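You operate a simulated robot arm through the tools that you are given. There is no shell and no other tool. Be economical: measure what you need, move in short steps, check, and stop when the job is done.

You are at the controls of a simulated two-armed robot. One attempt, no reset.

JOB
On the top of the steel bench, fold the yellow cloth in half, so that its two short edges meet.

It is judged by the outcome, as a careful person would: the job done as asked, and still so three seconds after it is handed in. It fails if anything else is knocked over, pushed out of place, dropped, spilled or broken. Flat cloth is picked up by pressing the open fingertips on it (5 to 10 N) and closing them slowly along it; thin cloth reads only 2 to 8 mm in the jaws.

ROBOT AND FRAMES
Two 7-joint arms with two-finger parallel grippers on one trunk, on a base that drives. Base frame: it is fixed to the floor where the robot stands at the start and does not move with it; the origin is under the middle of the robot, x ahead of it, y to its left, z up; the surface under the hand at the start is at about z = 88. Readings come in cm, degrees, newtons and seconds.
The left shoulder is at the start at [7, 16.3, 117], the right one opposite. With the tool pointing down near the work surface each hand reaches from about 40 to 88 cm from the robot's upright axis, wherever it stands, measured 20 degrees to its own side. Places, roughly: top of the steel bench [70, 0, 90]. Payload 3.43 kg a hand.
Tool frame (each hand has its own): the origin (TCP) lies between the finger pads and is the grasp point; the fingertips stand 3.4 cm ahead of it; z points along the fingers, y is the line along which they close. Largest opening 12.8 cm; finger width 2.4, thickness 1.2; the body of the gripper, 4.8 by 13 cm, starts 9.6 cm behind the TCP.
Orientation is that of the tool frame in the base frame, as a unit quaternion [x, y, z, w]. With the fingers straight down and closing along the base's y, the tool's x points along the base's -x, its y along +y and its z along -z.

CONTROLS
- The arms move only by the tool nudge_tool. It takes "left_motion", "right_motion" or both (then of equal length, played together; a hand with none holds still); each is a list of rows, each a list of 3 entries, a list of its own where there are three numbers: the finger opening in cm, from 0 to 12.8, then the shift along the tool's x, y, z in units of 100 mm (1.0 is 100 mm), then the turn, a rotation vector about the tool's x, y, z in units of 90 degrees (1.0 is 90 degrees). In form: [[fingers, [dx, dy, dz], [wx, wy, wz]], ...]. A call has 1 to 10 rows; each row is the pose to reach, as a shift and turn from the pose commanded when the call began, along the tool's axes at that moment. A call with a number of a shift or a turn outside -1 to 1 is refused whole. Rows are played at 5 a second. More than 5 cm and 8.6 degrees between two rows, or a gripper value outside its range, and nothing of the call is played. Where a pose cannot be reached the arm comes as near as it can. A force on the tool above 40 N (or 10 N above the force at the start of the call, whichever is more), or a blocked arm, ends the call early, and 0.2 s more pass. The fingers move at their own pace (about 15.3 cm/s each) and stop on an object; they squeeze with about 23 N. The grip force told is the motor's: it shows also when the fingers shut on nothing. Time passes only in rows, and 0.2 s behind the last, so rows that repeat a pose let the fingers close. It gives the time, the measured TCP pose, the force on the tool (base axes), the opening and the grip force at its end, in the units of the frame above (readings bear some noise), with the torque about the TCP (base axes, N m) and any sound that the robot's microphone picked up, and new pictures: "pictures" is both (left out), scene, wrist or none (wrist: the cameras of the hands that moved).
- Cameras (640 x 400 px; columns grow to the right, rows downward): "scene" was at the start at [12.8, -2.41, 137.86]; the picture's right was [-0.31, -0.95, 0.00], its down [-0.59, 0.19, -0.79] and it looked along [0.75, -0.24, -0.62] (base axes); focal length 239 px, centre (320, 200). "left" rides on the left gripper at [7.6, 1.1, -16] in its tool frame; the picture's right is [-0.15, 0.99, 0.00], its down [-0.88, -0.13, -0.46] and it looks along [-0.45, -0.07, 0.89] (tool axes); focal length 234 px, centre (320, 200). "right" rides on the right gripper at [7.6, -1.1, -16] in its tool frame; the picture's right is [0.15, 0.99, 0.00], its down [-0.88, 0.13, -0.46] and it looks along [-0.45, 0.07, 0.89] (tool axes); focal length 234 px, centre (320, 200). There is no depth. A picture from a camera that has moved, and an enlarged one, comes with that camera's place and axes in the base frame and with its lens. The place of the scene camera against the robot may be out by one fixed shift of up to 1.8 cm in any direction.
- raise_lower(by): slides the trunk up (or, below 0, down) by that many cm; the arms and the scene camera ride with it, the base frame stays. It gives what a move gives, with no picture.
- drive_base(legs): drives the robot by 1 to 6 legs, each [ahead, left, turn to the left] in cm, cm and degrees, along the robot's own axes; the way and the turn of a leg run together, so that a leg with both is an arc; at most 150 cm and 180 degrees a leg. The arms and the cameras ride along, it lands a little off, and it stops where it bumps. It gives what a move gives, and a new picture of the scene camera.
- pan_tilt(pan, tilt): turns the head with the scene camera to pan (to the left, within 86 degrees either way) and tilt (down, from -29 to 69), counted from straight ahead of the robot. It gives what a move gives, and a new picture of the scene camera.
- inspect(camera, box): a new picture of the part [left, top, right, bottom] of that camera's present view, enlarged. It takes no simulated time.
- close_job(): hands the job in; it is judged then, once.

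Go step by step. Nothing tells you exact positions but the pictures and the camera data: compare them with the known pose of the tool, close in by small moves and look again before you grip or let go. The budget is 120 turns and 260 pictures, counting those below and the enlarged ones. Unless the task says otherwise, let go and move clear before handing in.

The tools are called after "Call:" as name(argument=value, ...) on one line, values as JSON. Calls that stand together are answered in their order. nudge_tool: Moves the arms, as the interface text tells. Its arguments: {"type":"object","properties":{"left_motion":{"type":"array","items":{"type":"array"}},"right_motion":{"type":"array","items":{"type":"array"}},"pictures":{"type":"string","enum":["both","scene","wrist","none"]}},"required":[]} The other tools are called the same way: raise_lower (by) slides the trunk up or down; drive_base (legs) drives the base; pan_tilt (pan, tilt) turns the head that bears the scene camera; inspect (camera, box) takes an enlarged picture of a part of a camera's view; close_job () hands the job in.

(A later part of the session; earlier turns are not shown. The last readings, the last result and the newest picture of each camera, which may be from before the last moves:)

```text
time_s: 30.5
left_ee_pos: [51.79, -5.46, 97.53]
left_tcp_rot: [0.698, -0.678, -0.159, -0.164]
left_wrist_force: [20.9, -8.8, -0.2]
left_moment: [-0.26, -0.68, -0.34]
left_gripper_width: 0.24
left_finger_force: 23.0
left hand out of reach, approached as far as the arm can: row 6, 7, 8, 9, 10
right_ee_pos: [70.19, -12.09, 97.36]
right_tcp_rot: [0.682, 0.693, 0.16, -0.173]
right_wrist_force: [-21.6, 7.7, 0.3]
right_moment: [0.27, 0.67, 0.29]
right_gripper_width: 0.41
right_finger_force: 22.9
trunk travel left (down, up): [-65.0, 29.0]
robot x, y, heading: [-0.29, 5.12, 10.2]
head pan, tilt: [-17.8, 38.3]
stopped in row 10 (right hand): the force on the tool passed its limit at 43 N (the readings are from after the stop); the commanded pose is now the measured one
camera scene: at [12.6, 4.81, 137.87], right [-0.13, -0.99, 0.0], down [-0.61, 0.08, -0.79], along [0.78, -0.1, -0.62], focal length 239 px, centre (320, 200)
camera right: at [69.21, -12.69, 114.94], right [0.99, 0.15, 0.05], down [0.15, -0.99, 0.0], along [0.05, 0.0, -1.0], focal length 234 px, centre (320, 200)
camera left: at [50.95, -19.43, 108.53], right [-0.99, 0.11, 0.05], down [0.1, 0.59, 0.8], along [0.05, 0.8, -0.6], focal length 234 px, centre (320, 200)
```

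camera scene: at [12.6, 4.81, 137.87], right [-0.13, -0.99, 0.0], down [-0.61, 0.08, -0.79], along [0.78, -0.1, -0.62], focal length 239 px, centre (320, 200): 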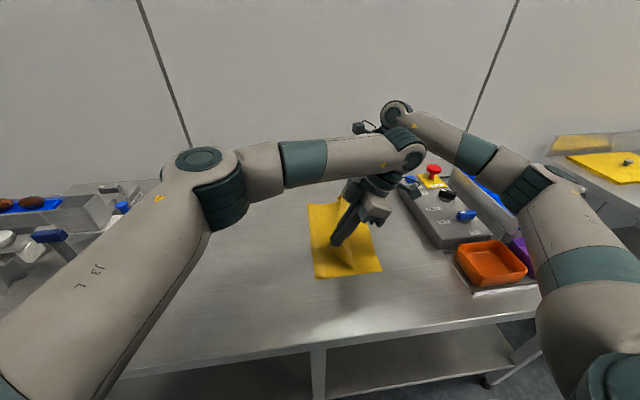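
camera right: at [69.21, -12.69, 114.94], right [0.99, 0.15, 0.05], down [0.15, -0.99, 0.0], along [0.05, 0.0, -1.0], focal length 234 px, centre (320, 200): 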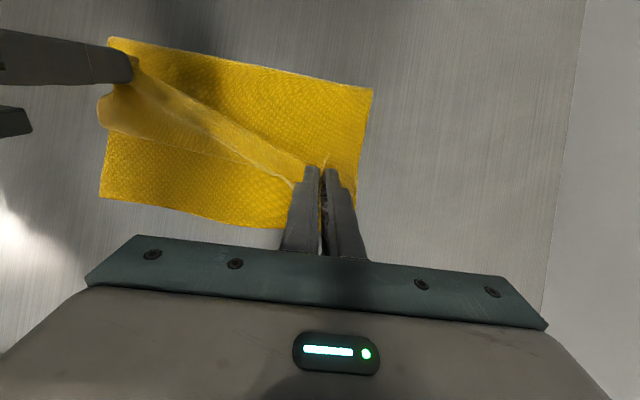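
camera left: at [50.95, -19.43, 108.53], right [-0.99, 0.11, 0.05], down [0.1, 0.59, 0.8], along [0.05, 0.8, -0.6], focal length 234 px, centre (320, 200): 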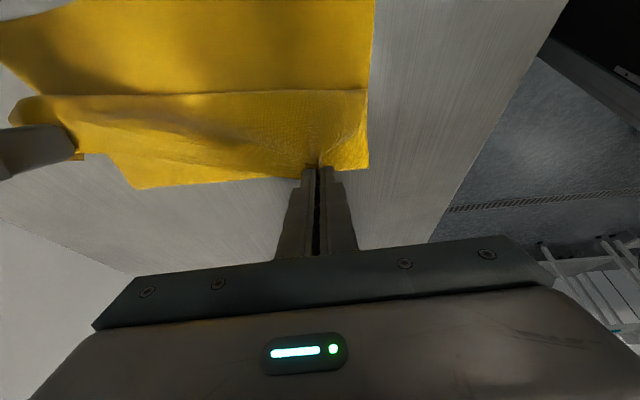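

The tilted left arm ran out of reach and the cloth went taut. I'll bring the right hand back level with the left, then shift the base to the right to carry both hands.

Call:
nudge_tool(right_motion=[[0, [0.14, -0.02, 0.07], [0, 0, 0]], [0, [0.28, -0.04, 0.14], [0, 0, 0]], [0, [0.42, -0.05, 0.2], [0, 0, 0]], [0, [0.53, -0.05, 0.27], [0, 0, 0]], [0, [0.53, -0.05, 0.27], [0, 0, 0]]], pictures="none")

Call:
drive_base(legs=[[-1, -7, 0]])

```text
time_s: 31.7
left_ee_pos: [51.59, -5.6, 97.41]
left_tcp_rot: [0.697, -0.679, -0.162, -0.163]
left_wrist_force: [3.7, 0.3, -1.0]
left_moment: [0.01, -0.1, 0.01]
left_gripper_width: 0.21
left_finger_force: 22.9
right_ee_pos: [69.78, -6.3, 97.33]
right_tcp_rot: [0.684, 0.692, 0.16, -0.169]
right_wrist_force: [-3.8, -0.3, -0.4]
right_moment: [0.0, 0.11, 0.03]
right_gripper_width: 0.27
right_finger_force: 22.7
trunk travel left (down, up): [-65.0, 29.0]
robot x, y, heading: [-0.22, 4.92, 10.3]
head pan, tilt: [-17.8, 38.3]
```

```text
time_s: 32.9
left_ee_pos: [51.8, -12.65, 97.48]
left_tcp_rot: [0.697, -0.679, -0.161, -0.163]
left_wrist_force: [1.3, 0.0, -0.4]
left_moment: [0.03, -0.06, -0.04]
left_gripper_width: 0.25
left_finger_force: 23.3
right_ee_pos: [69.84, -13.62, 97.36]
right_tcp_rot: [0.684, 0.691, 0.16, -0.17]
right_wrist_force: [-2.0, 0.0, 0.5]
right_moment: [0.04, 0.06, 0.06]
right_gripper_width: 0.27
right_finger_force: 22.5
trunk travel left (down, up): [-65.0, 29.0]
robot x, y, heading: [0.24, -2.49, 10.3]
head pan, tilt: [-17.8, 38.3]
stopped in leg 1: the robot was blocked; the commanded pose is now the measured one
camera scene: at [12.72, -2.37, 137.88], right [-0.13, -0.99, 0.0], down [-0.61, 0.08, -0.79], along [0.78, -0.1, -0.62], focal length 239 px, centre (320, 200)
```

scene: 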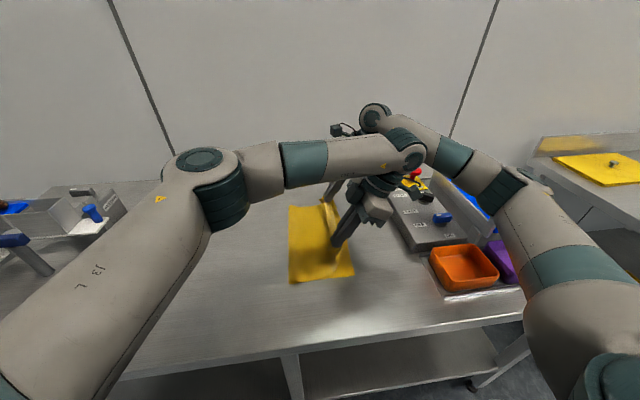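

The base moved 7 cm and reported a block. I'll look at the hands before lowering.

Call:
inspect(camera="left", box=[0, 0, 640, 400])

Call:
inspect(camera="right", box=[0, 0, 640, 400])

Call:
inspect(camera="scene", box=[260, 90, 520, 310])

```text
1.00 times, centred on (320, 200) of left (not enlarged: the box is as wide or as high as the picture)
camera zoom: at [50.92, -26.68, 108.49], right [-0.99, 0.11, 0.06], down [0.11, 0.59, 0.8], along [0.05, 0.8, -0.59], focal length 234 px, centre (320, 200)
```

zoom: 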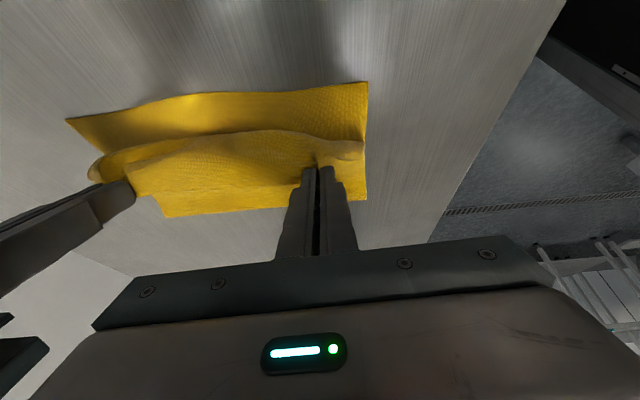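

```text
1.00 times, centred on (320, 200) of right (not enlarged: the box is as wide or as high as the picture)
camera zoom: at [68.93, -14.17, 114.87], right [0.99, 0.14, 0.06], down [0.14, -0.99, 0.0], along [0.06, 0.0, -1.0], focal length 234 px, centre (320, 200)
```

zoom: 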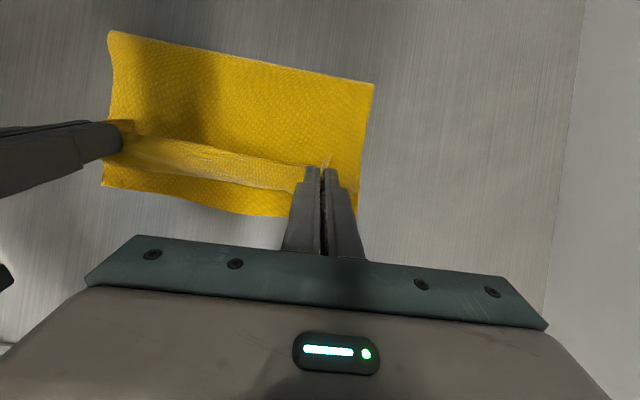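

```text
1.82 times, centred on (390, 200) of scene
camera zoom: at [12.72, -2.37, 137.88], right [-0.13, -0.99, 0.0], down [-0.61, 0.08, -0.79], along [0.78, -0.1, -0.62], focal length 435 px, centre (193, 200)
```

zoom: 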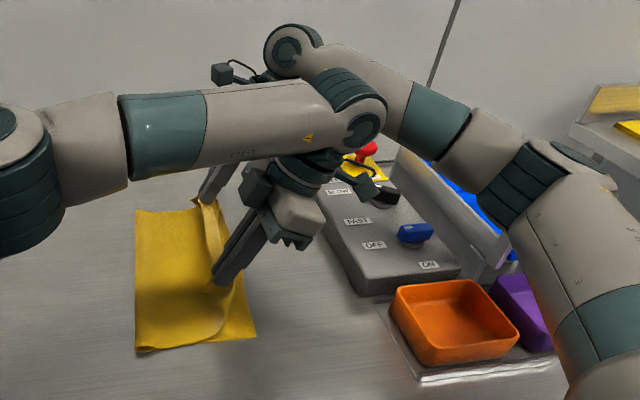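

No harm is visible and the cloth hangs folded with the edge near the hands. I'll lower both about 3 cm.

Call:
nudge_tool(left_motion=[[0, [0.034, 0, 0.067], [0, 0, 0]], [0, [0.068, 0, 0.134], [0, 0, 0]], [0, [0.1, 0, 0.2], [0, 0, 0]], [0, [0.135, 0, 0.267], [0, 0, 0]], [0, [0.135, 0, 0.267], [0, 0, 0]]], right_motion=[[0, [-0.02, 0, 0.075], [0, 0, 0]], [0, [-0.04, 0, 0.15], [0, 0, 0]], [0, [-0.06, 0, 0.22], [0, 0, 0]], [0, [-0.09, 0, 0.289], [0, 0, 0]], [0, [-0.09, 0, 0.289], [0, 0, 0]]])

```text
time_s: 34.1
left_ee_pos: [51.83, -12.8, 94.66]
left_tcp_rot: [0.696, -0.68, -0.16, -0.164]
left_wrist_force: [0.6, 1.4, 0.6]
left_moment: [-0.01, -0.03, -0.03]
left_gripper_width: 0.23
left_finger_force: 22.5
right_ee_pos: [70.02, -13.05, 94.18]
right_tcp_rot: [0.684, 0.691, 0.16, -0.171]
right_wrist_force: [-1.8, -0.4, 0.0]
right_moment: [-0.02, 0.02, 0.05]
right_gripper_width: 0.26
right_finger_force: 23.2
trunk travel left (down, up): [-65.0, 29.0]
robot x, y, heading: [-0.62, -2.21, 10.4]
head pan, tilt: [-17.8, 38.3]
camera scene: at [12.88, -2.24, 137.86], right [-0.13, -0.99, 0.0], down [-0.61, 0.08, -0.79], along [0.78, -0.11, -0.62], focal length 239 px, centre (320, 200)
camera right: at [69.0, -13.52, 111.79], right [0.99, 0.14, 0.05], down [0.14, -0.99, 0.01], along [0.05, 0.0, -1.0], focal length 234 px, centre (320, 200)
camera left: at [51.04, -26.59, 105.48], right [-0.99, 0.11, 0.06], down [0.11, 0.59, 0.8], along [0.05, 0.8, -0.6], focal length 234 px, centre (320, 200)
```

scene: 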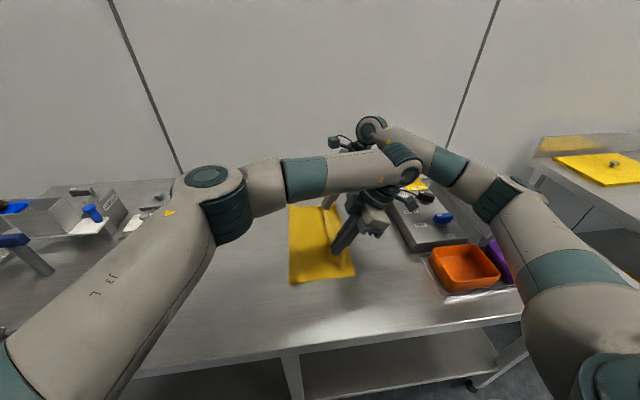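
right: 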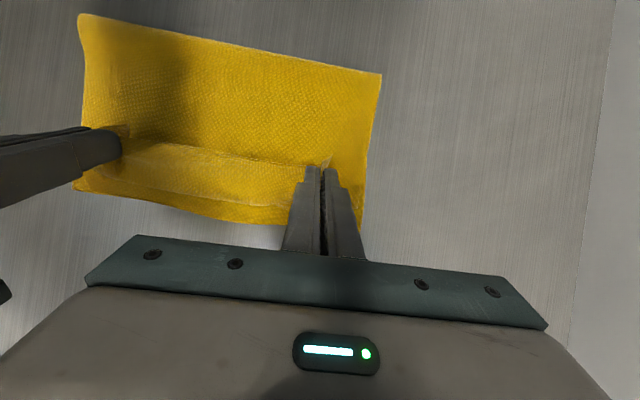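
left: 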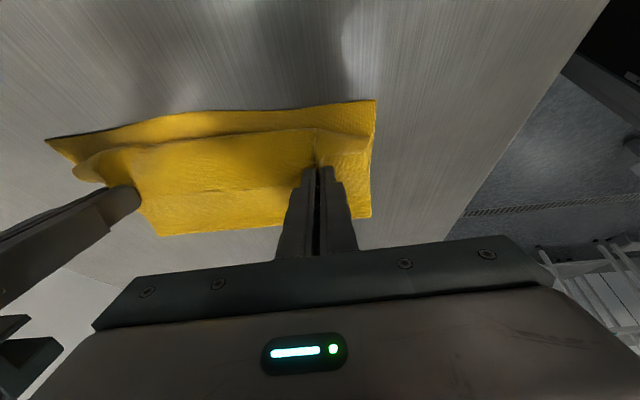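

Call:
inspect(camera="left", box=[40, 80, 400, 250])

Call:
inspect(camera="right", box=[60, 0, 400, 240])

```text
1.78 times, centred on (220, 165) of left
camera zoom: at [51.04, -26.59, 105.48], right [-0.99, 0.11, 0.06], down [0.11, 0.59, 0.8], along [0.05, 0.8, -0.6], focal length 416 px, centre (498, 262)
```

zoom: 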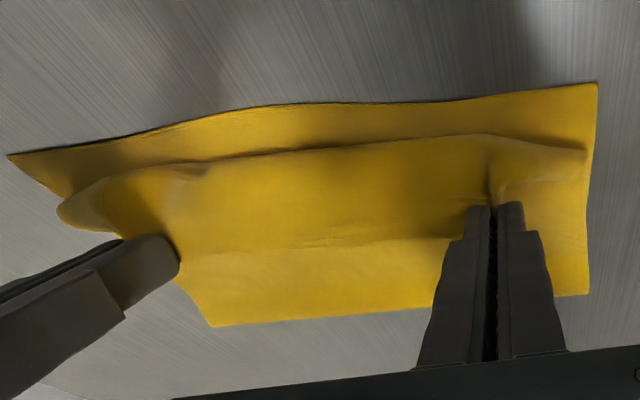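

```text
1.67 times, centred on (230, 120) of right
camera zoom: at [69.0, -13.52, 111.79], right [0.99, 0.14, 0.05], down [0.14, -0.99, 0.01], along [0.05, 0.0, -1.0], focal length 390 px, centre (470, 333)
```

zoom: 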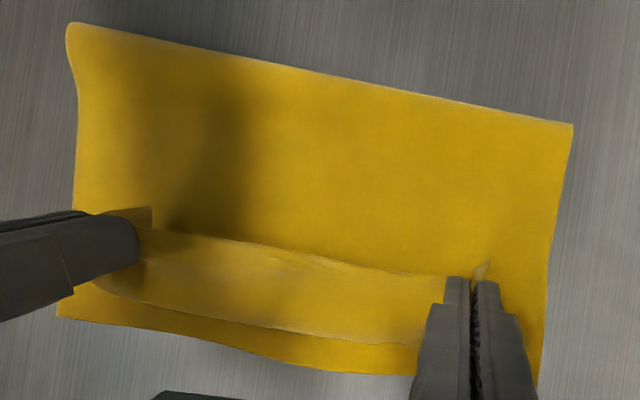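

The edge is curled back about 4 cm on top, and the fold sits at about y 0 when it needs to be near 2.5. I'll ease both hands 2.5 cm in +y to push the fold back before release.

Call:
nudge_tool(left_motion=[[0, [-0.06, 0, 0.03], [0, 0, 0]], [0, [-0.12, 0, 0.06], [0, 0, 0]], [0, [-0.18, 0, 0.09], [0, 0, 0]], [0, [-0.23, 0, 0.12], [0, 0, 0]], [0, [-0.23, 0, 0.14], [0, 0, 0]]], right_motion=[[0, [0.06, 0, 0.03], [0, 0, 0]], [0, [0.12, 0, 0.06], [0, 0, 0]], [0, [0.18, 0, 0.09], [0, 0, 0]], [0, [0.23, 0, 0.12], [0, 0, 0]], [0, [0.23, 0, 0.14], [0, 0, 0]]], pictures="wrist")

```text
time_s: 35.3
left_ee_pos: [51.86, -9.91, 94.26]
left_tcp_rot: [0.697, -0.68, -0.161, -0.163]
left_wrist_force: [0.4, 0.5, 1.1]
left_moment: [0.01, -0.07, -0.03]
left_gripper_width: 0.25
left_finger_force: 22.7
right_ee_pos: [69.99, -10.35, 93.94]
right_tcp_rot: [0.684, 0.691, 0.159, -0.17]
right_wrist_force: [-1.5, -0.4, -0.1]
right_moment: [-0.02, 0.04, 0.0]
right_gripper_width: 0.25
right_finger_force: 22.9
trunk travel left (down, up): [-65.0, 29.0]
robot x, y, heading: [-0.09, -2.31, 10.1]
head pan, tilt: [-17.8, 38.3]
camera right: at [68.99, -10.87, 111.58], right [0.99, 0.14, 0.05], down [0.14, -0.99, 0.01], along [0.05, 0.0, -1.0], focal length 234 px, centre (320, 200)
camera left: at [51.0, -23.93, 105.22], right [-0.99, 0.11, 0.06], down [0.11, 0.59, 0.8], along [0.05, 0.8, -0.59], focal length 234 px, centre (320, 200)
```

right: 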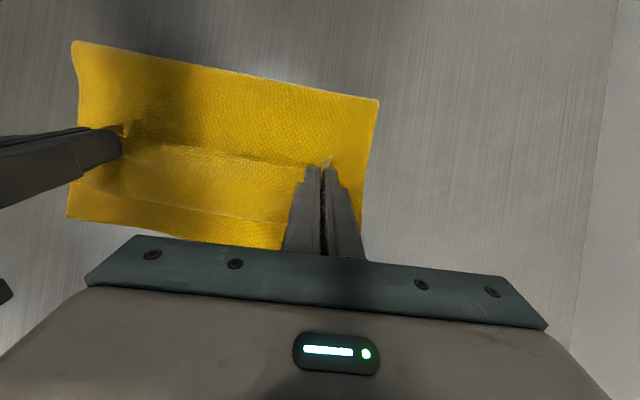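
left: 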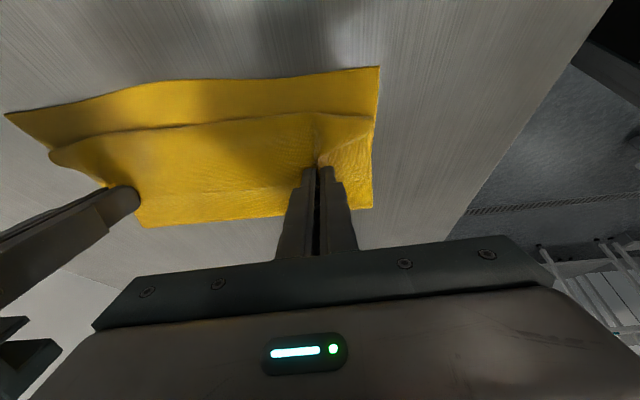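

The fold did not move and only the curl grew. I'll back off with the hands raised to unroll it, lower so the fold sets near y 2.5, then roll the edge out low.

Call:
nudge_tool(left_motion=[[0, [-0.09, 0, -0.18], [0, 0, 0]], [0, [-0.18, 0, -0.356], [0, 0, 0]], [0, [-0.3, 0, -0.3], [0, 0, 0]], [0, [-0.42, 0, -0.23], [0, 0, 0]], [0, [-0.54, 0, -0.17], [0, 0, 0]], [0, [-0.66, 0, -0.11], [0, 0, 0]], [0, [-0.8, 0, -0.04], [0, 0, 0]], [0, [-0.8, 0, -0.04], [0, 0, 0]]], right_motion=[[0, [0.09, 0, -0.18], [0, 0, 0]], [0, [0.18, 0, -0.356], [0, 0, 0]], [0, [0.3, 0, -0.3], [0, 0, 0]], [0, [0.42, 0, -0.23], [0, 0, 0]], [0, [0.54, 0, -0.17], [0, 0, 0]], [0, [0.66, 0, -0.11], [0, 0, 0]], [0, [0.8, 0, -0.04], [0, 0, 0]], [0, [0.8, 0, -0.04], [0, 0, 0]]], pictures="wrist")

```text
time_s: 37.1
left_ee_pos: [51.63, -3.13, 98.2]
left_tcp_rot: [0.697, -0.679, -0.162, -0.164]
left_wrist_force: [3.0, -0.3, 0.3]
left_moment: [-0.03, -0.08, -0.04]
left_gripper_width: 0.21
left_finger_force: 22.9
right_ee_pos: [69.94, -3.45, 97.79]
right_tcp_rot: [0.684, 0.691, 0.16, -0.17]
right_wrist_force: [-3.3, -0.1, 0.0]
right_moment: [0.06, 0.08, 0.02]
right_gripper_width: 0.23
right_finger_force: 22.8
trunk travel left (down, up): [-65.0, 29.0]
robot x, y, heading: [-0.4, -2.34, 10.1]
head pan, tilt: [-17.8, 38.3]
camera right: at [68.94, -3.96, 115.49], right [0.99, 0.14, 0.05], down [0.14, -0.99, 0.0], along [0.05, 0.0, -1.0], focal length 234 px, centre (320, 200)
camera left: at [50.8, -17.02, 109.19], right [-0.99, 0.11, 0.06], down [0.11, 0.59, 0.8], along [0.05, 0.8, -0.59], focal length 234 px, centre (320, 200)
```

right: 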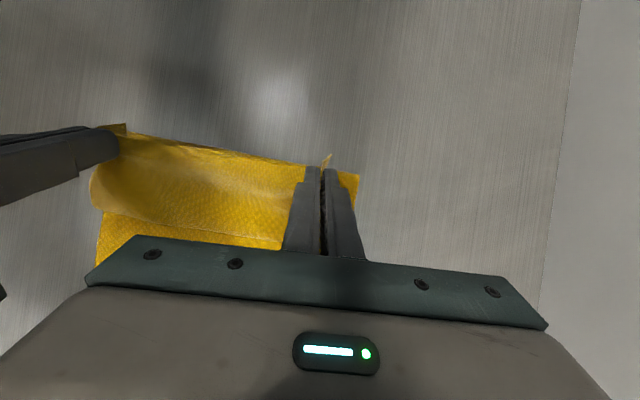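
left: 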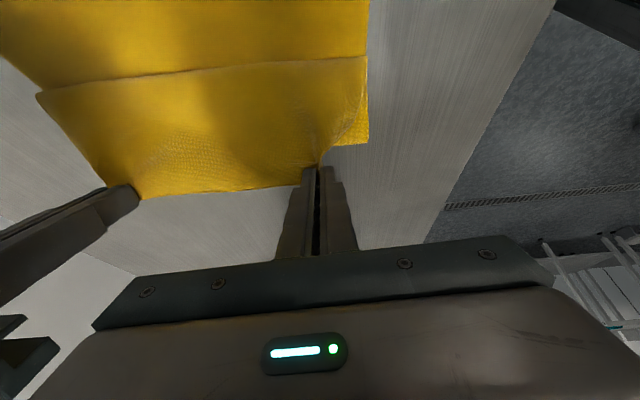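

Call:
nudge_tool(left_motion=[[0, [-0.16, 0, 0.0], [0, 0, 0]], [0, [-0.32, 0, -0.02], [0, 0, 0]], [0, [-0.48, 0, -0.04], [0, 0, 0]], [0, [-0.64, 0, -0.06], [0, 0, 0]], [0, [-0.8, 0, -0.08], [0, 0, 0]], [0, [-0.96, 0, -0.1], [0, 0, 0]], [0, [-0.96, 0, -0.1], [0, 0, 0]]], right_motion=[[0, [0.16, 0, 0.0], [0, 0, 0]], [0, [0.32, 0, -0.02], [0, 0, 0]], [0, [0.48, 0, -0.04], [0, 0, 0]], [0, [0.64, 0, -0.06], [0, 0, 0]], [0, [0.8, 0, -0.08], [0, 0, 0]], [0, [0.96, 0, -0.1], [0, 0, 0]], [0, [0.96, 0, -0.1], [0, 0, 0]]])

```text
time_s: 38.7
left_ee_pos: [51.54, 5.1, 103.27]
left_tcp_rot: [0.697, -0.679, -0.161, -0.162]
left_wrist_force: [5.2, 0.4, -0.2]
left_moment: [-0.01, -0.18, -0.11]
left_gripper_width: 0.24
left_finger_force: 22.9
right_ee_pos: [69.86, 4.68, 103.15]
right_tcp_rot: [0.684, 0.691, 0.16, -0.171]
right_wrist_force: [-4.7, -0.1, -0.9]
right_moment: [0.03, 0.17, 0.09]
right_gripper_width: 0.27
right_finger_force: 22.9
trunk travel left (down, up): [-65.0, 29.0]
robot x, y, heading: [-0.3, -2.08, 10.1]
head pan, tilt: [-17.8, 38.3]
camera scene: at [12.91, -2.34, 137.86], right [-0.13, -0.99, 0.0], down [-0.61, 0.08, -0.78], along [0.78, -0.1, -0.62], focal length 239 px, centre (320, 200)
camera right: at [68.9, 4.14, 120.83], right [0.99, 0.14, 0.05], down [0.14, -0.99, 0.0], along [0.05, 0.0, -1.0], focal length 234 px, centre (320, 200)
camera left: at [50.61, -8.84, 114.29], right [-0.99, 0.11, 0.06], down [0.11, 0.59, 0.8], along [0.05, 0.8, -0.59], focal length 234 px, centre (320, 200)
```

scene: 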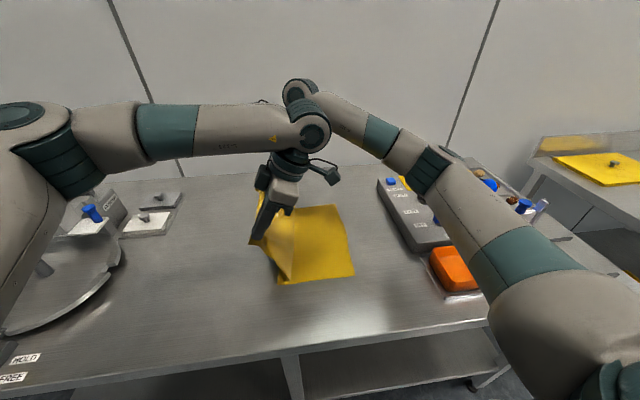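
right: 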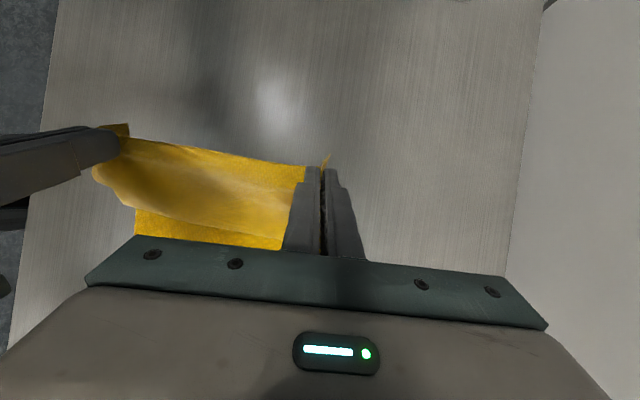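
left: 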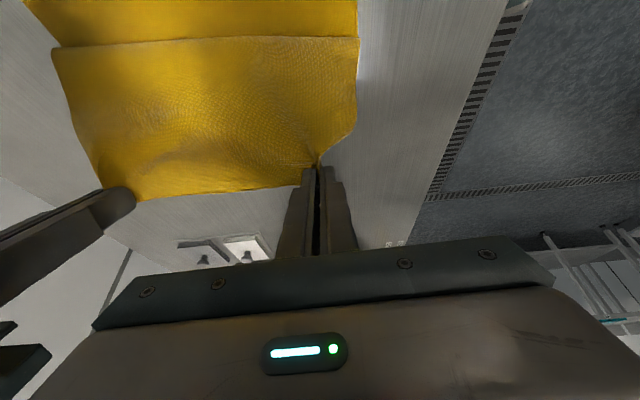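

The fold now contacts the bench near y 3. I'll lower here so it sets at that place, then roll the edge out.

Call:
nudge_tool(left_motion=[[0, [0.09, 0, 0.17], [0, 0, 0]], [0, [0.18, 0, 0.34], [0, 0, 0]], [0, [0.26, 0, 0.51], [0, 0, 0]], [0, [0.347, 0, 0.685], [0, 0, 0]], [0, [0.44, 0, 0.64], [0, 0, 0]], [0, [0.53, 0, 0.59], [0, 0, 0]], [0, [0.614, 0, 0.55], [0, 0, 0]], [0, [0.614, 0, 0.55], [0, 0, 0]]], right_motion=[[0, [-0.09, 0, 0.17], [0, 0, 0]], [0, [-0.18, 0, 0.34], [0, 0, 0]], [0, [-0.26, 0, 0.51], [0, 0, 0]], [0, [-0.347, 0, 0.685], [0, 0, 0]], [0, [-0.44, 0, 0.64], [0, 0, 0]], [0, [-0.53, 0, 0.59], [0, 0, 0]], [0, [-0.614, 0, 0.55], [0, 0, 0]], [0, [-0.614, 0, 0.55], [0, 0, 0]]])

```text
time_s: 40.5
left_ee_pos: [51.5, 2.18, 95.63]
left_tcp_rot: [0.697, -0.679, -0.161, -0.163]
left_wrist_force: [3.1, 0.6, -0.2]
left_moment: [-0.04, -0.08, -0.02]
left_gripper_width: 0.22
left_finger_force: 22.9
right_ee_pos: [69.83, 1.82, 95.45]
right_tcp_rot: [0.684, 0.691, 0.159, -0.17]
right_wrist_force: [-3.0, 0.2, 0.0]
right_moment: [-0.02, 0.1, 0.06]
right_gripper_width: 0.28
right_finger_force: 22.9
trunk travel left (down, up): [-65.0, 29.0]
robot x, y, heading: [-0.16, -2.38, 10.2]
head pan, tilt: [-17.8, 38.3]
camera scene: at [12.88, -2.18, 137.86], right [-0.13, -0.99, 0.0], down [-0.61, 0.08, -0.79], along [0.78, -0.11, -0.62], focal length 239 px, centre (320, 200)
camera right: at [68.79, 1.24, 113.1], right [0.99, 0.14, 0.05], down [0.14, -0.99, 0.01], along [0.05, 0.0, -1.0], focal length 234 px, centre (320, 200)
camera left: at [50.7, -11.78, 106.72], right [-0.99, 0.11, 0.06], down [0.11, 0.59, 0.8], along [0.05, 0.8, -0.6], focal length 234 px, centre (320, 200)
```

scene: 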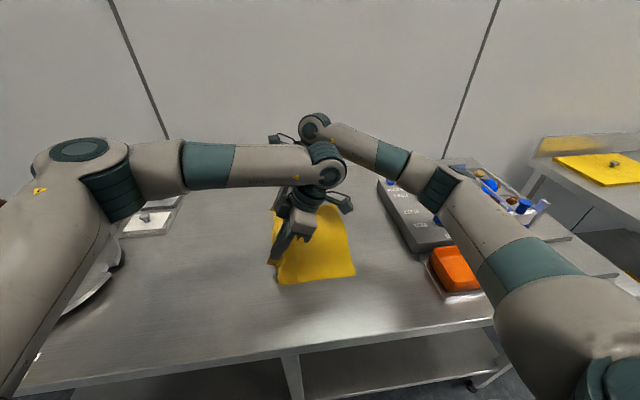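
right: 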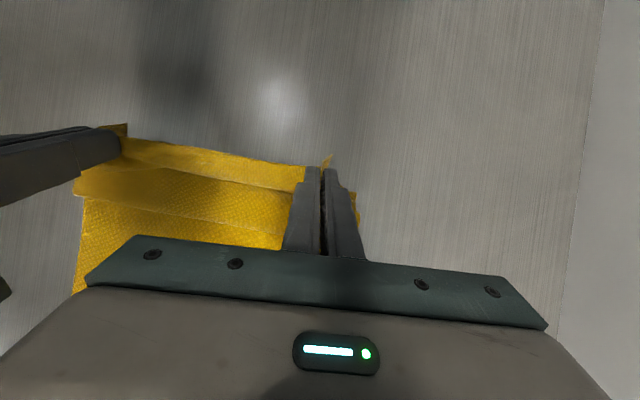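
left: 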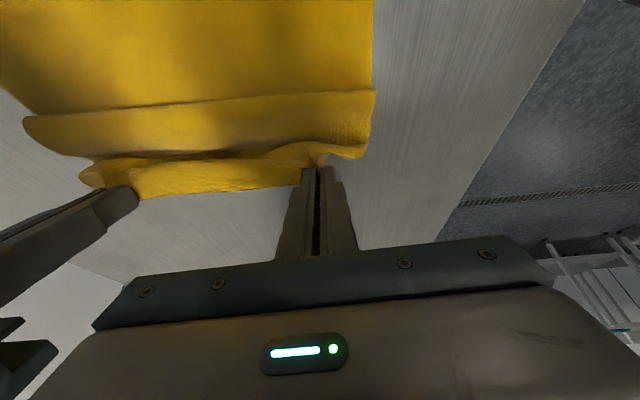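

Call:
nudge_tool(left_motion=[[0, [0.08, 0, -0.03], [0, 0, 0]], [0, [0.16, 0, -0.05], [0, 0, 0]], [0, [0.24, 0, -0.08], [0, 0, 0]], [0, [0.32, 0, -0.11], [0, 0, 0]], [0, [0.4, 0, -0.14], [0, 0, 0]], [0, [0.48, 0, -0.17], [0, 0, 0]], [0, [0.56, 0, -0.2], [0, 0, 0]], [0, [0.64, 0, -0.23], [0, 0, 0]], [0, [0.76, 0, -0.27], [0, 0, 0]]], right_motion=[[0, [-0.08, 0, -0.03], [0, 0, 0]], [0, [-0.16, 0, -0.05], [0, 0, 0]], [0, [-0.24, 0, -0.08], [0, 0, 0]], [0, [-0.32, 0, -0.11], [0, 0, 0]], [0, [-0.4, 0, -0.14], [0, 0, 0]], [0, [-0.48, 0, -0.17], [0, 0, 0]], [0, [-0.56, 0, -0.2], [0, 0, 0]], [0, [-0.64, 0, -0.23], [0, 0, 0]], [0, [-0.76, 0, -0.27], [0, 0, 0]]])

```text
time_s: 42.5
left_ee_pos: [51.8, -6.01, 94.61]
left_tcp_rot: [0.696, -0.68, -0.161, -0.165]
left_wrist_force: [1.7, -0.2, 0.5]
left_moment: [0.0, -0.06, -0.02]
left_gripper_width: 0.23
left_finger_force: 23.2
right_ee_pos: [69.91, -6.27, 94.56]
right_tcp_rot: [0.684, 0.691, 0.16, -0.17]
right_wrist_force: [-1.5, 0.0, -0.4]
right_moment: [0.04, 0.04, 0.01]
right_gripper_width: 0.26
right_finger_force: 22.7
trunk travel left (down, up): [-65.0, 29.0]
robot x, y, heading: [-0.36, -2.01, 10.0]
head pan, tilt: [-17.8, 38.3]
camera scene: at [12.88, -2.39, 137.86], right [-0.13, -0.99, 0.0], down [-0.61, 0.08, -0.78], along [0.78, -0.1, -0.62], focal length 239 px, centre (320, 200)
camera right: at [68.89, -6.88, 112.12], right [0.99, 0.14, 0.05], down [0.14, -0.99, 0.0], along [0.05, 0.0, -1.0], focal length 234 px, centre (320, 200)
camera left: at [50.92, -19.95, 105.7], right [-0.99, 0.11, 0.06], down [0.11, 0.59, 0.8], along [0.05, 0.8, -0.59], focal length 234 px, centre (320, 200)
```

scene: 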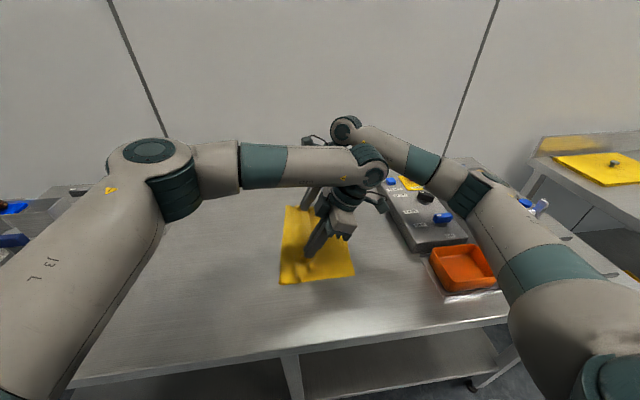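
right: 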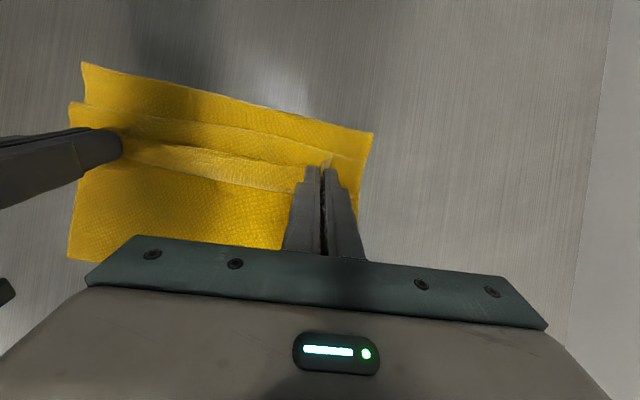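
left: 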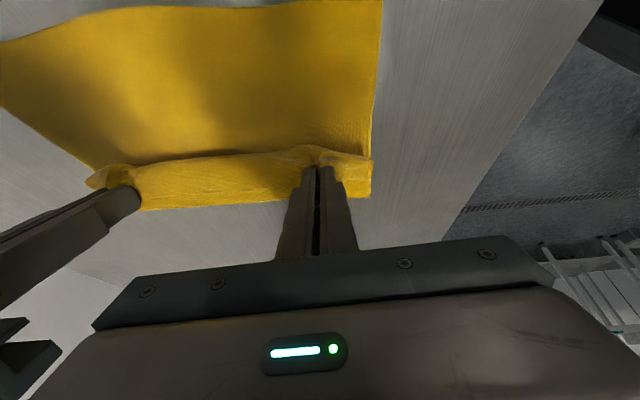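

Call:
nudge_tool(left_motion=[[0, [0.09, 0, -0.045], [0, 0, 0]], [0, [0.18, 0, -0.09], [0, 0, 0]], [0, [0.27, 0, -0.135], [0, 0, 0]], [0, [0.36, 0, -0.18], [0, 0, 0]], [0, [0.45, 0, -0.22], [0, 0, 0]], [0, [0.534, 0, -0.26], [0, 0, 0]], [0, [0.534, 0, -0.26], [0, 0, 0]]], right_motion=[[0, [-0.09, 0, -0.045], [0, 0, 0]], [0, [-0.18, 0, -0.09], [0, 0, 0]], [0, [-0.27, 0, -0.135], [0, 0, 0]], [0, [-0.36, 0, -0.18], [0, 0, 0]], [0, [-0.45, 0, -0.22], [0, 0, 0]], [0, [-0.5, 0, -0.24], [0, 0, 0]], [0, [-0.5, 0, -0.24], [0, 0, 0]]])

```text
time_s: 44.1
left_ee_pos: [51.9, -11.75, 94.71]
left_tcp_rot: [0.697, -0.679, -0.161, -0.163]
left_wrist_force: [1.4, 0.0, 0.1]
left_moment: [0.0, -0.04, -0.04]
left_gripper_width: 0.22
left_finger_force: 22.6
right_ee_pos: [70.01, -11.67, 94.38]
right_tcp_rot: [0.684, 0.691, 0.159, -0.17]
right_wrist_force: [-1.1, -0.3, 0.1]
right_moment: [0.01, 0.03, 0.01]
right_gripper_width: 0.27
right_finger_force: 23.2
trunk travel left (down, up): [-65.0, 29.0]
robot x, y, heading: [-0.05, -2.15, 10.2]
head pan, tilt: [-17.8, 38.3]
camera scene: at [12.9, -2.2, 137.86], right [-0.13, -0.99, 0.0], down [-0.61, 0.08, -0.78], along [0.78, -0.11, -0.62], focal length 239 px, centre (320, 200)
camera right: at [69.01, -12.28, 111.97], right [0.99, 0.14, 0.05], down [0.14, -0.99, 0.01], along [0.05, 0.0, -1.0], focal length 234 px, centre (320, 200)
camera left: at [51.07, -25.71, 105.59], right [-0.99, 0.11, 0.06], down [0.11, 0.59, 0.8], along [0.05, 0.8, -0.6], focal length 234 px, centre (320, 200)
```

scene: 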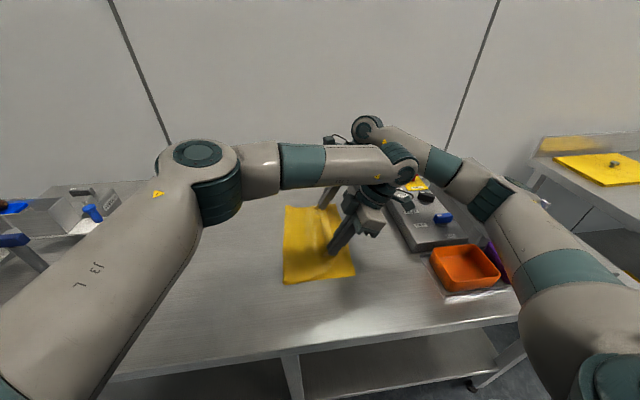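
right: 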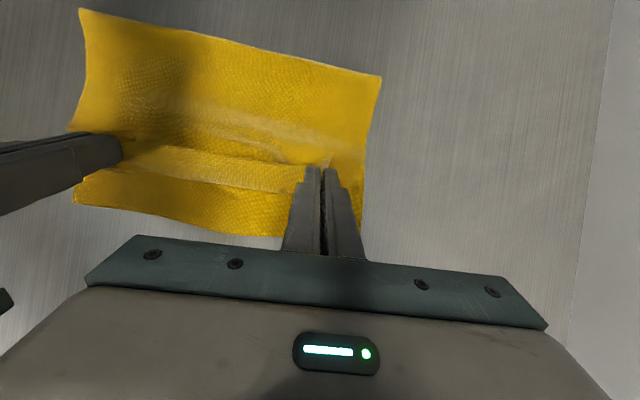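
left: 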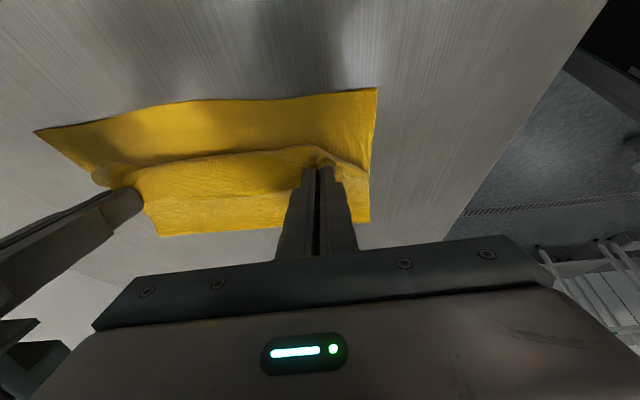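

The curl is now small and the fold lies at about y 1–3. I'll lower slightly, release and retreat along the fingers.

Call:
nudge_tool(left_motion=[[0, [0.03, 0, 0.06], [0, 0, 0]], [0.6, [0.03, 0, 0.06], [0, 0, 0]], [1.2, [0.03, 0, 0.06], [0, 0, 0]], [1.8, [0.03, 0, 0.06], [0, 0, 0]], [2.0, [0.03, 0, 0.0], [0, 0, 0]], [2.0, [0.03, 0, -0.15], [0, 0, 0]], [2.0, [0.03, 0, -0.3], [0, 0, 0]], [2.0, [0.03, 0, -0.5], [0, 0, 0]]], right_motion=[[0, [-0.03, 0, 0.06], [0, 0, 0]], [0.6, [-0.03, 0, 0.06], [0, 0, 0]], [1.2, [-0.03, 0, 0.06], [0, 0, 0]], [1.8, [-0.03, 0, 0.06], [0, 0, 0]], [2.0, [-0.03, 0, 0.0], [0, 0, 0]], [2.0, [-0.03, 0, -0.15], [0, 0, 0]], [2.0, [-0.03, 0, -0.3], [0, 0, 0]], [2.0, [-0.03, 0, -0.5], [0, 0, 0]]])

```text
time_s: 45.9
left_ee_pos: [51.57, -12.84, 98.94]
left_tcp_rot: [0.697, -0.68, -0.16, -0.162]
left_wrist_force: [0.9, -0.2, -0.2]
left_moment: [0.01, -0.01, 0.02]
left_gripper_width: 2.01
left_finger_force: 0.0
left hand out of reach, approached as far as the arm can: row 7, 8
right_ee_pos: [70.09, -14.41, 98.65]
right_tcp_rot: [0.684, 0.691, 0.161, -0.171]
right_wrist_force: [0.2, -0.3, 1.3]
right_moment: [0.0, 0.01, -0.04]
right_gripper_width: 2.02
right_finger_force: 0.0
trunk travel left (down, up): [-65.0, 29.0]
robot x, y, heading: [0.04, -2.67, 10.2]
head pan, tilt: [-17.8, 38.3]
camera scene: at [12.8, -2.28, 137.87], right [-0.13, -0.99, 0.0], down [-0.61, 0.08, -0.79], along [0.78, -0.1, -0.62], focal length 239 px, centre (320, 200)
camera right: at [69.02, -14.93, 116.31], right [0.99, 0.14, 0.05], down [0.14, -0.99, 0.01], along [0.05, 0.0, -1.0], focal length 234 px, centre (320, 200)
camera left: at [50.61, -26.73, 110.0], right [-0.99, 0.11, 0.06], down [0.11, 0.59, 0.8], along [0.05, 0.8, -0.6], focal length 234 px, centre (320, 200)
```

scene: 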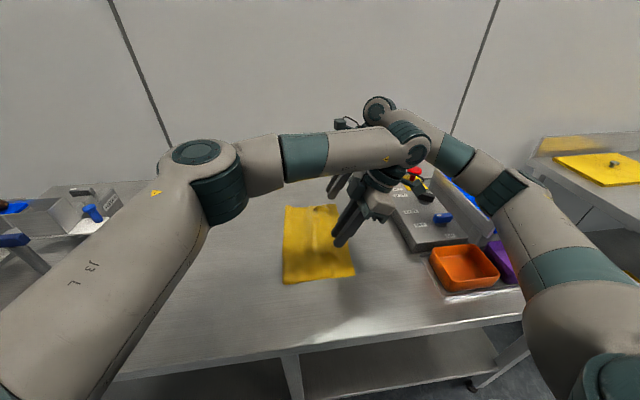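
right: 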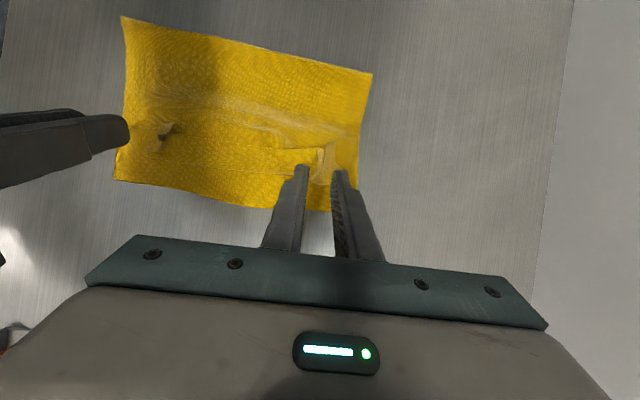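
left: 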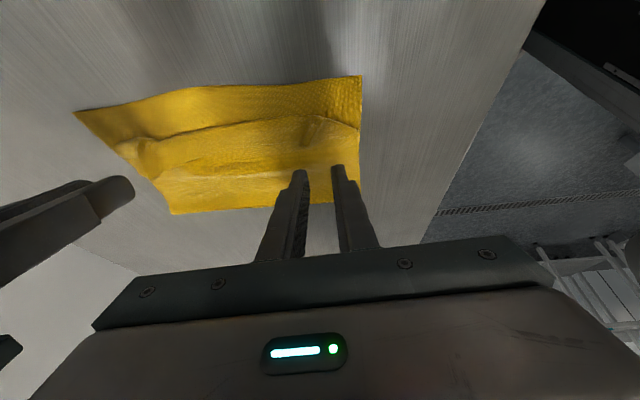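

Call:
inspect(camera="right", box=[100, 0, 400, 230])

Call:
inspect(camera="left", box=[60, 60, 380, 230])

```text
1.74 times, centred on (250, 115) of right
camera zoom: at [69.02, -14.93, 116.31], right [0.99, 0.14, 0.05], down [0.14, -0.99, 0.01], along [0.05, 0.0, -1.0], focal length 407 px, centre (442, 348)
```

zoom: 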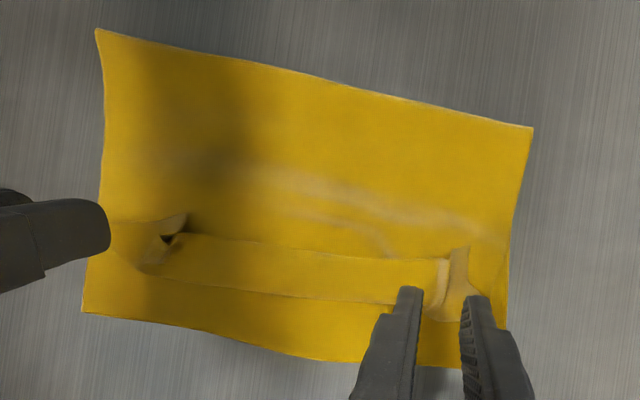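

```text
2.00 times, centred on (220, 145) of left
camera zoom: at [50.61, -26.73, 110.0], right [-0.99, 0.11, 0.06], down [0.11, 0.59, 0.8], along [0.05, 0.8, -0.6], focal length 468 px, centre (520, 310)
```

zoom: 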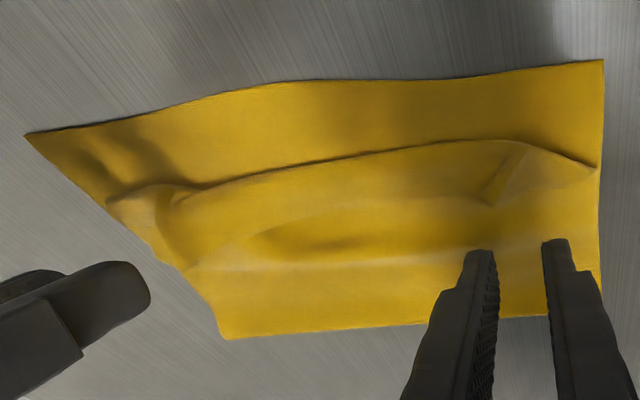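

The hem is still curled back about 3 cm, with its apex at y ≈ −12.4, so unrolled it should land near −15.5. I'll clear the left hand, then use the right hand's open fingertips to roll the hem out with a light drag.

Call:
nudge_tool(left_motion=[[2, [-0.09, 0, -0.18], [0, 0, 0]], [2, [-0.2, 0, -0.38], [0, 0, 0]], [2, [-0.36, 0, -0.38], [0, 0, 0]], [2, [-0.52, 0, -0.34], [0, 0, 0]], [2, [-0.68, 0, -0.3], [0, 0, 0]], [2, [-0.84, 0, -0.24], [0, 0, 0]], [2, [-0.99, 0, -0.17], [0, 0, 0]]], right_motion=[[2, [0.0, 0, -0.1], [0, 0, 0]], [2, [0.0, 0, -0.2], [0, 0, 0]], [2, [0.0, 0, -0.2], [0, 0, 0]], [2, [0, 0, -0.2], [0, 0, 0]], [2, [0, 0, -0.2], [0, 0, 0]], [2, [0, 0, -0.2], [0, 0, 0]], [2, [0, 0, -0.2], [0, 0, 0]]], pictures="none")

Call:
nudge_tool(left_motion=[[2, [-0.16, 0, 0.03], [0, 0, 0]], [2, [-0.32, 0, 0.03], [0, 0, 0]], [2, [-0.48, 0, 0.03], [0, 0, 0]], [2, [-0.64, 0, 0.03], [0, 0, 0]], [2, [-0.8, 0, 0.03], [0, 0, 0]], [2, [-0.98, 0, 0.03], [0, 0, 0]]], right_motion=[[2, [0, 0, 0], [0, 0, 0]], [2, [0, 0, 0], [0, 0, 0]], [5, [0.1, -0.25, 0], [0, 0, 0]], [8, [0.2, -0.5, 0], [0, 0, 0]], [12, [0.3, -0.7, 0], [0, 0, 0]], [12, [0.4, -0.95, 0], [0, 0, 0]]])

```text
time_s: 47.5
left_ee_pos: [51.37, -4.71, 104.89]
left_tcp_rot: [0.697, -0.68, -0.161, -0.163]
left_wrist_force: [0.2, 0.6, -0.2]
left_moment: [0.01, -0.01, -0.06]
left_gripper_width: 2.01
left_finger_force: 0.1
right_ee_pos: [70.06, -15.17, 100.49]
right_tcp_rot: [0.684, 0.691, 0.159, -0.17]
right_wrist_force: [0.6, -0.3, -0.2]
right_moment: [-0.03, 0.02, 0.04]
right_gripper_width: 2.01
right_finger_force: 0.1
trunk travel left (down, up): [-65.0, 29.0]
robot x, y, heading: [-0.15, -2.07, 10.0]
head pan, tilt: [-17.8, 38.3]
```

```text
time_s: 48.9
left_ee_pos: [50.68, 4.37, 109.38]
left_tcp_rot: [0.697, -0.68, -0.159, -0.164]
left_wrist_force: [-0.3, 0.1, 0.6]
left_moment: [0.02, 0.01, 0.01]
left_gripper_width: 2.01
left_finger_force: 0.1
right_ee_pos: [60.24, -11.69, 102.71]
right_tcp_rot: [0.684, 0.691, 0.16, -0.168]
right_wrist_force: [-1.1, -1.1, 0.0]
right_moment: [0.0, -0.01, -0.03]
right_gripper_width: 12.01
right_finger_force: 0.0
trunk travel left (down, up): [-65.0, 29.0]
robot x, y, heading: [-0.6, -2.02, 10.2]
head pan, tilt: [-17.8, 38.3]
camera scene: at [12.31, -1.94, 137.93], right [-0.13, -0.99, 0.0], down [-0.61, 0.08, -0.79], along [0.78, -0.11, -0.62], focal length 239 px, centre (320, 200)
camera right: at [59.15, -12.11, 120.31], right [0.99, 0.14, 0.06], down [0.14, -0.99, 0.01], along [0.06, 0.0, -1.0], focal length 234 px, centre (320, 200)
camera left: at [49.72, -9.47, 120.29], right [-0.99, 0.11, 0.05], down [0.11, 0.59, 0.8], along [0.06, 0.8, -0.6], focal length 234 px, centre (320, 200)
```

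scene: 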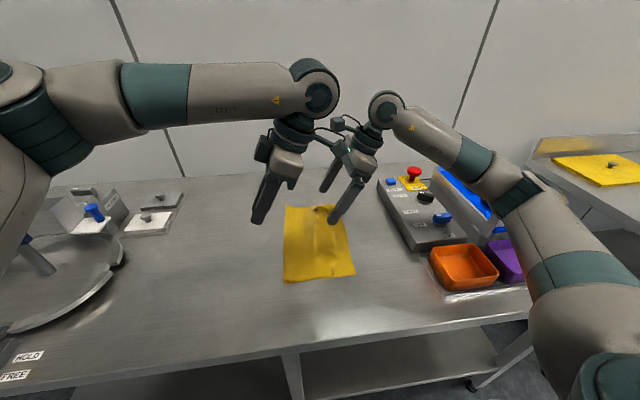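
right: 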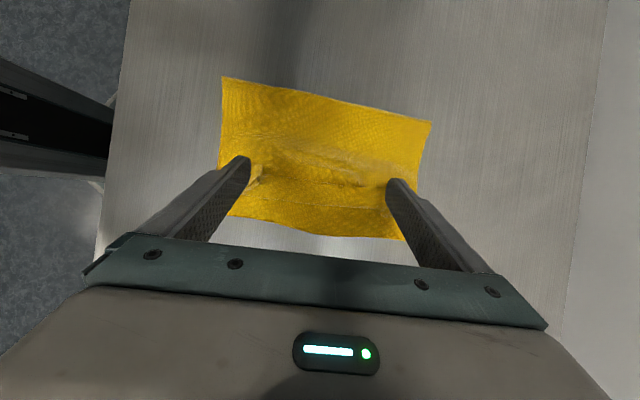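
left: 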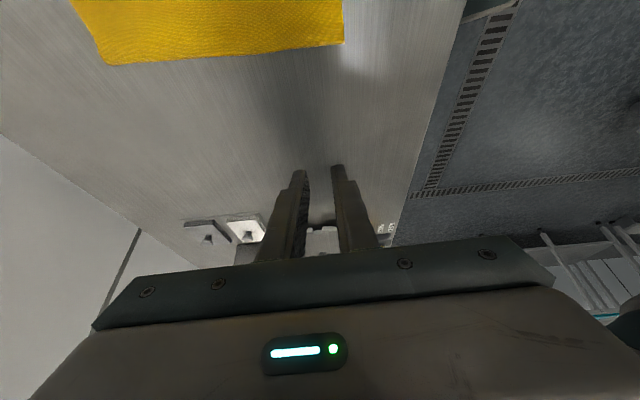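

Call:
inspect(camera="right", box=[200, 60, 450, 250])

```text
2.11 times, centred on (325, 155) of right
camera zoom: at [59.15, -12.11, 120.31], right [0.99, 0.14, 0.06], down [0.14, -0.99, 0.01], along [0.06, 0.0, -1.0], focal length 493 px, centre (310, 295)
```

zoom: 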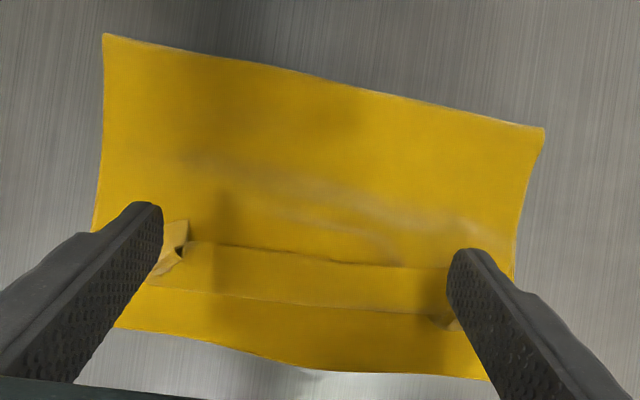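

Call:
nudge_tool(right_motion=[[12, [-0.09, 0, 0.22], [0, 0, 0]], [12, [-0.18, 0, 0.44], [0, 0, 0]], [12, [-0.26, 0, 0.66], [0, 0, 0]], [12, [-0.35, 0, 0.87], [0, 0, 0]], [12, [-0.35, 0, 0.87], [0, 0, 0]]], pictures="wrist")

```text
time_s: 50.1
left_ee_pos: [50.99, 4.18, 109.01]
left_tcp_rot: [0.697, -0.679, -0.161, -0.164]
left_wrist_force: [-0.6, -0.2, -0.3]
left_moment: [-0.02, -0.01, 0.03]
left_gripper_width: 2.0
left_finger_force: 0.0
right_ee_pos: [60.55, -10.85, 92.98]
right_tcp_rot: [0.684, 0.692, 0.159, -0.17]
right_wrist_force: [0.3, 0.0, 0.0]
right_moment: [-0.03, -0.02, -0.01]
right_gripper_width: 11.99
right_finger_force: 0.0
trunk travel left (down, up): [-65.0, 29.0]
robot x, y, heading: [0.02, -2.16, 10.2]
head pan, tilt: [-17.8, 38.3]
camera right: at [59.46, -11.48, 110.59], right [0.99, 0.14, 0.05], down [0.14, -0.99, 0.01], along [0.05, 0.0, -1.0], focal length 234 px, centre (320, 200)
```

right: 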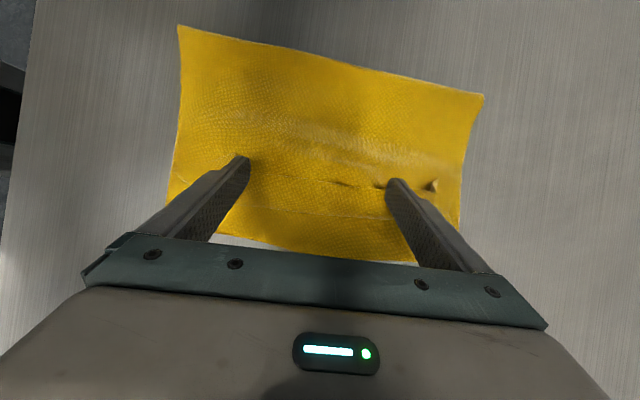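

Call:
nudge_tool(right_motion=[[12, [-0.01, 0, 0.02], [0, 0, 0]], [12, [-0.02, 0, 0.04], [0, 0, 0]], [12, [-0.027, 0, 0.053], [0, 0, 0]], [12, [-0.027, 0, 0.053], [0, 0, 0]]], pictures="none")

```text
time_s: 51.1
left_ee_pos: [51.09, 4.24, 109.0]
left_tcp_rot: [0.697, -0.68, -0.161, -0.163]
left_wrist_force: [-0.4, 1.7, -0.4]
left_moment: [0.01, 0.0, 0.02]
left_gripper_width: 1.99
left_finger_force: 0.0
right_ee_pos: [60.48, -11.03, 92.39]
right_tcp_rot: [0.684, 0.691, 0.159, -0.171]
right_wrist_force: [-0.3, 0.0, 0.2]
right_moment: [-0.01, -0.01, 0.01]
right_gripper_width: 12.01
right_finger_force: 0.0
trunk travel left (down, up): [-65.0, 29.0]
robot x, y, heading: [0.01, -2.22, 10.2]
head pan, tilt: [-17.8, 38.3]
```

Call:
nudge_tool(right_motion=[[12, [-0.016, 0, 0.031], [0, 0, 0]], [12, [-0.016, 0, 0.031], [0, 0, 0]], [12, [-0.09, 0, -0.007], [0, 0, 0]], [12, [-0.17, 0, -0.047], [0, 0, 0]], [12, [-0.25, 0, -0.087], [0, 0, 0]]], pictures="wrist")

```text
time_s: 52.3
left_ee_pos: [51.06, 4.09, 109.0]
left_tcp_rot: [0.697, -0.679, -0.161, -0.164]
left_wrist_force: [-0.4, 0.4, 0.5]
left_moment: [0.0, 0.01, -0.02]
left_gripper_width: 2.0
left_finger_force: 0.1
right_ee_pos: [60.48, -13.73, 92.08]
right_tcp_rot: [0.684, 0.691, 0.16, -0.17]
right_wrist_force: [-0.2, 0.6, 0.0]
right_moment: [0.03, 0.01, -0.01]
right_gripper_width: 12.03
right_finger_force: 0.0
trunk travel left (down, up): [-65.0, 29.0]
robot x, y, heading: [-0.43, -1.86, 10.2]
head pan, tilt: [-17.8, 38.3]
camera right: at [59.51, -14.15, 109.73], right [0.99, 0.14, 0.05], down [0.14, -0.99, 0.01], along [0.05, 0.0, -1.0], focal length 234 px, centre (320, 200)
```

right: 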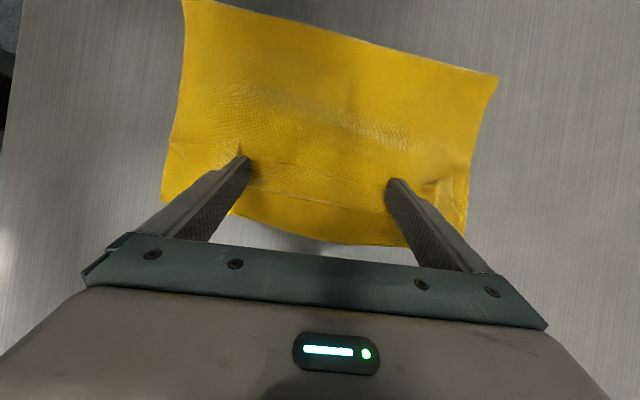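

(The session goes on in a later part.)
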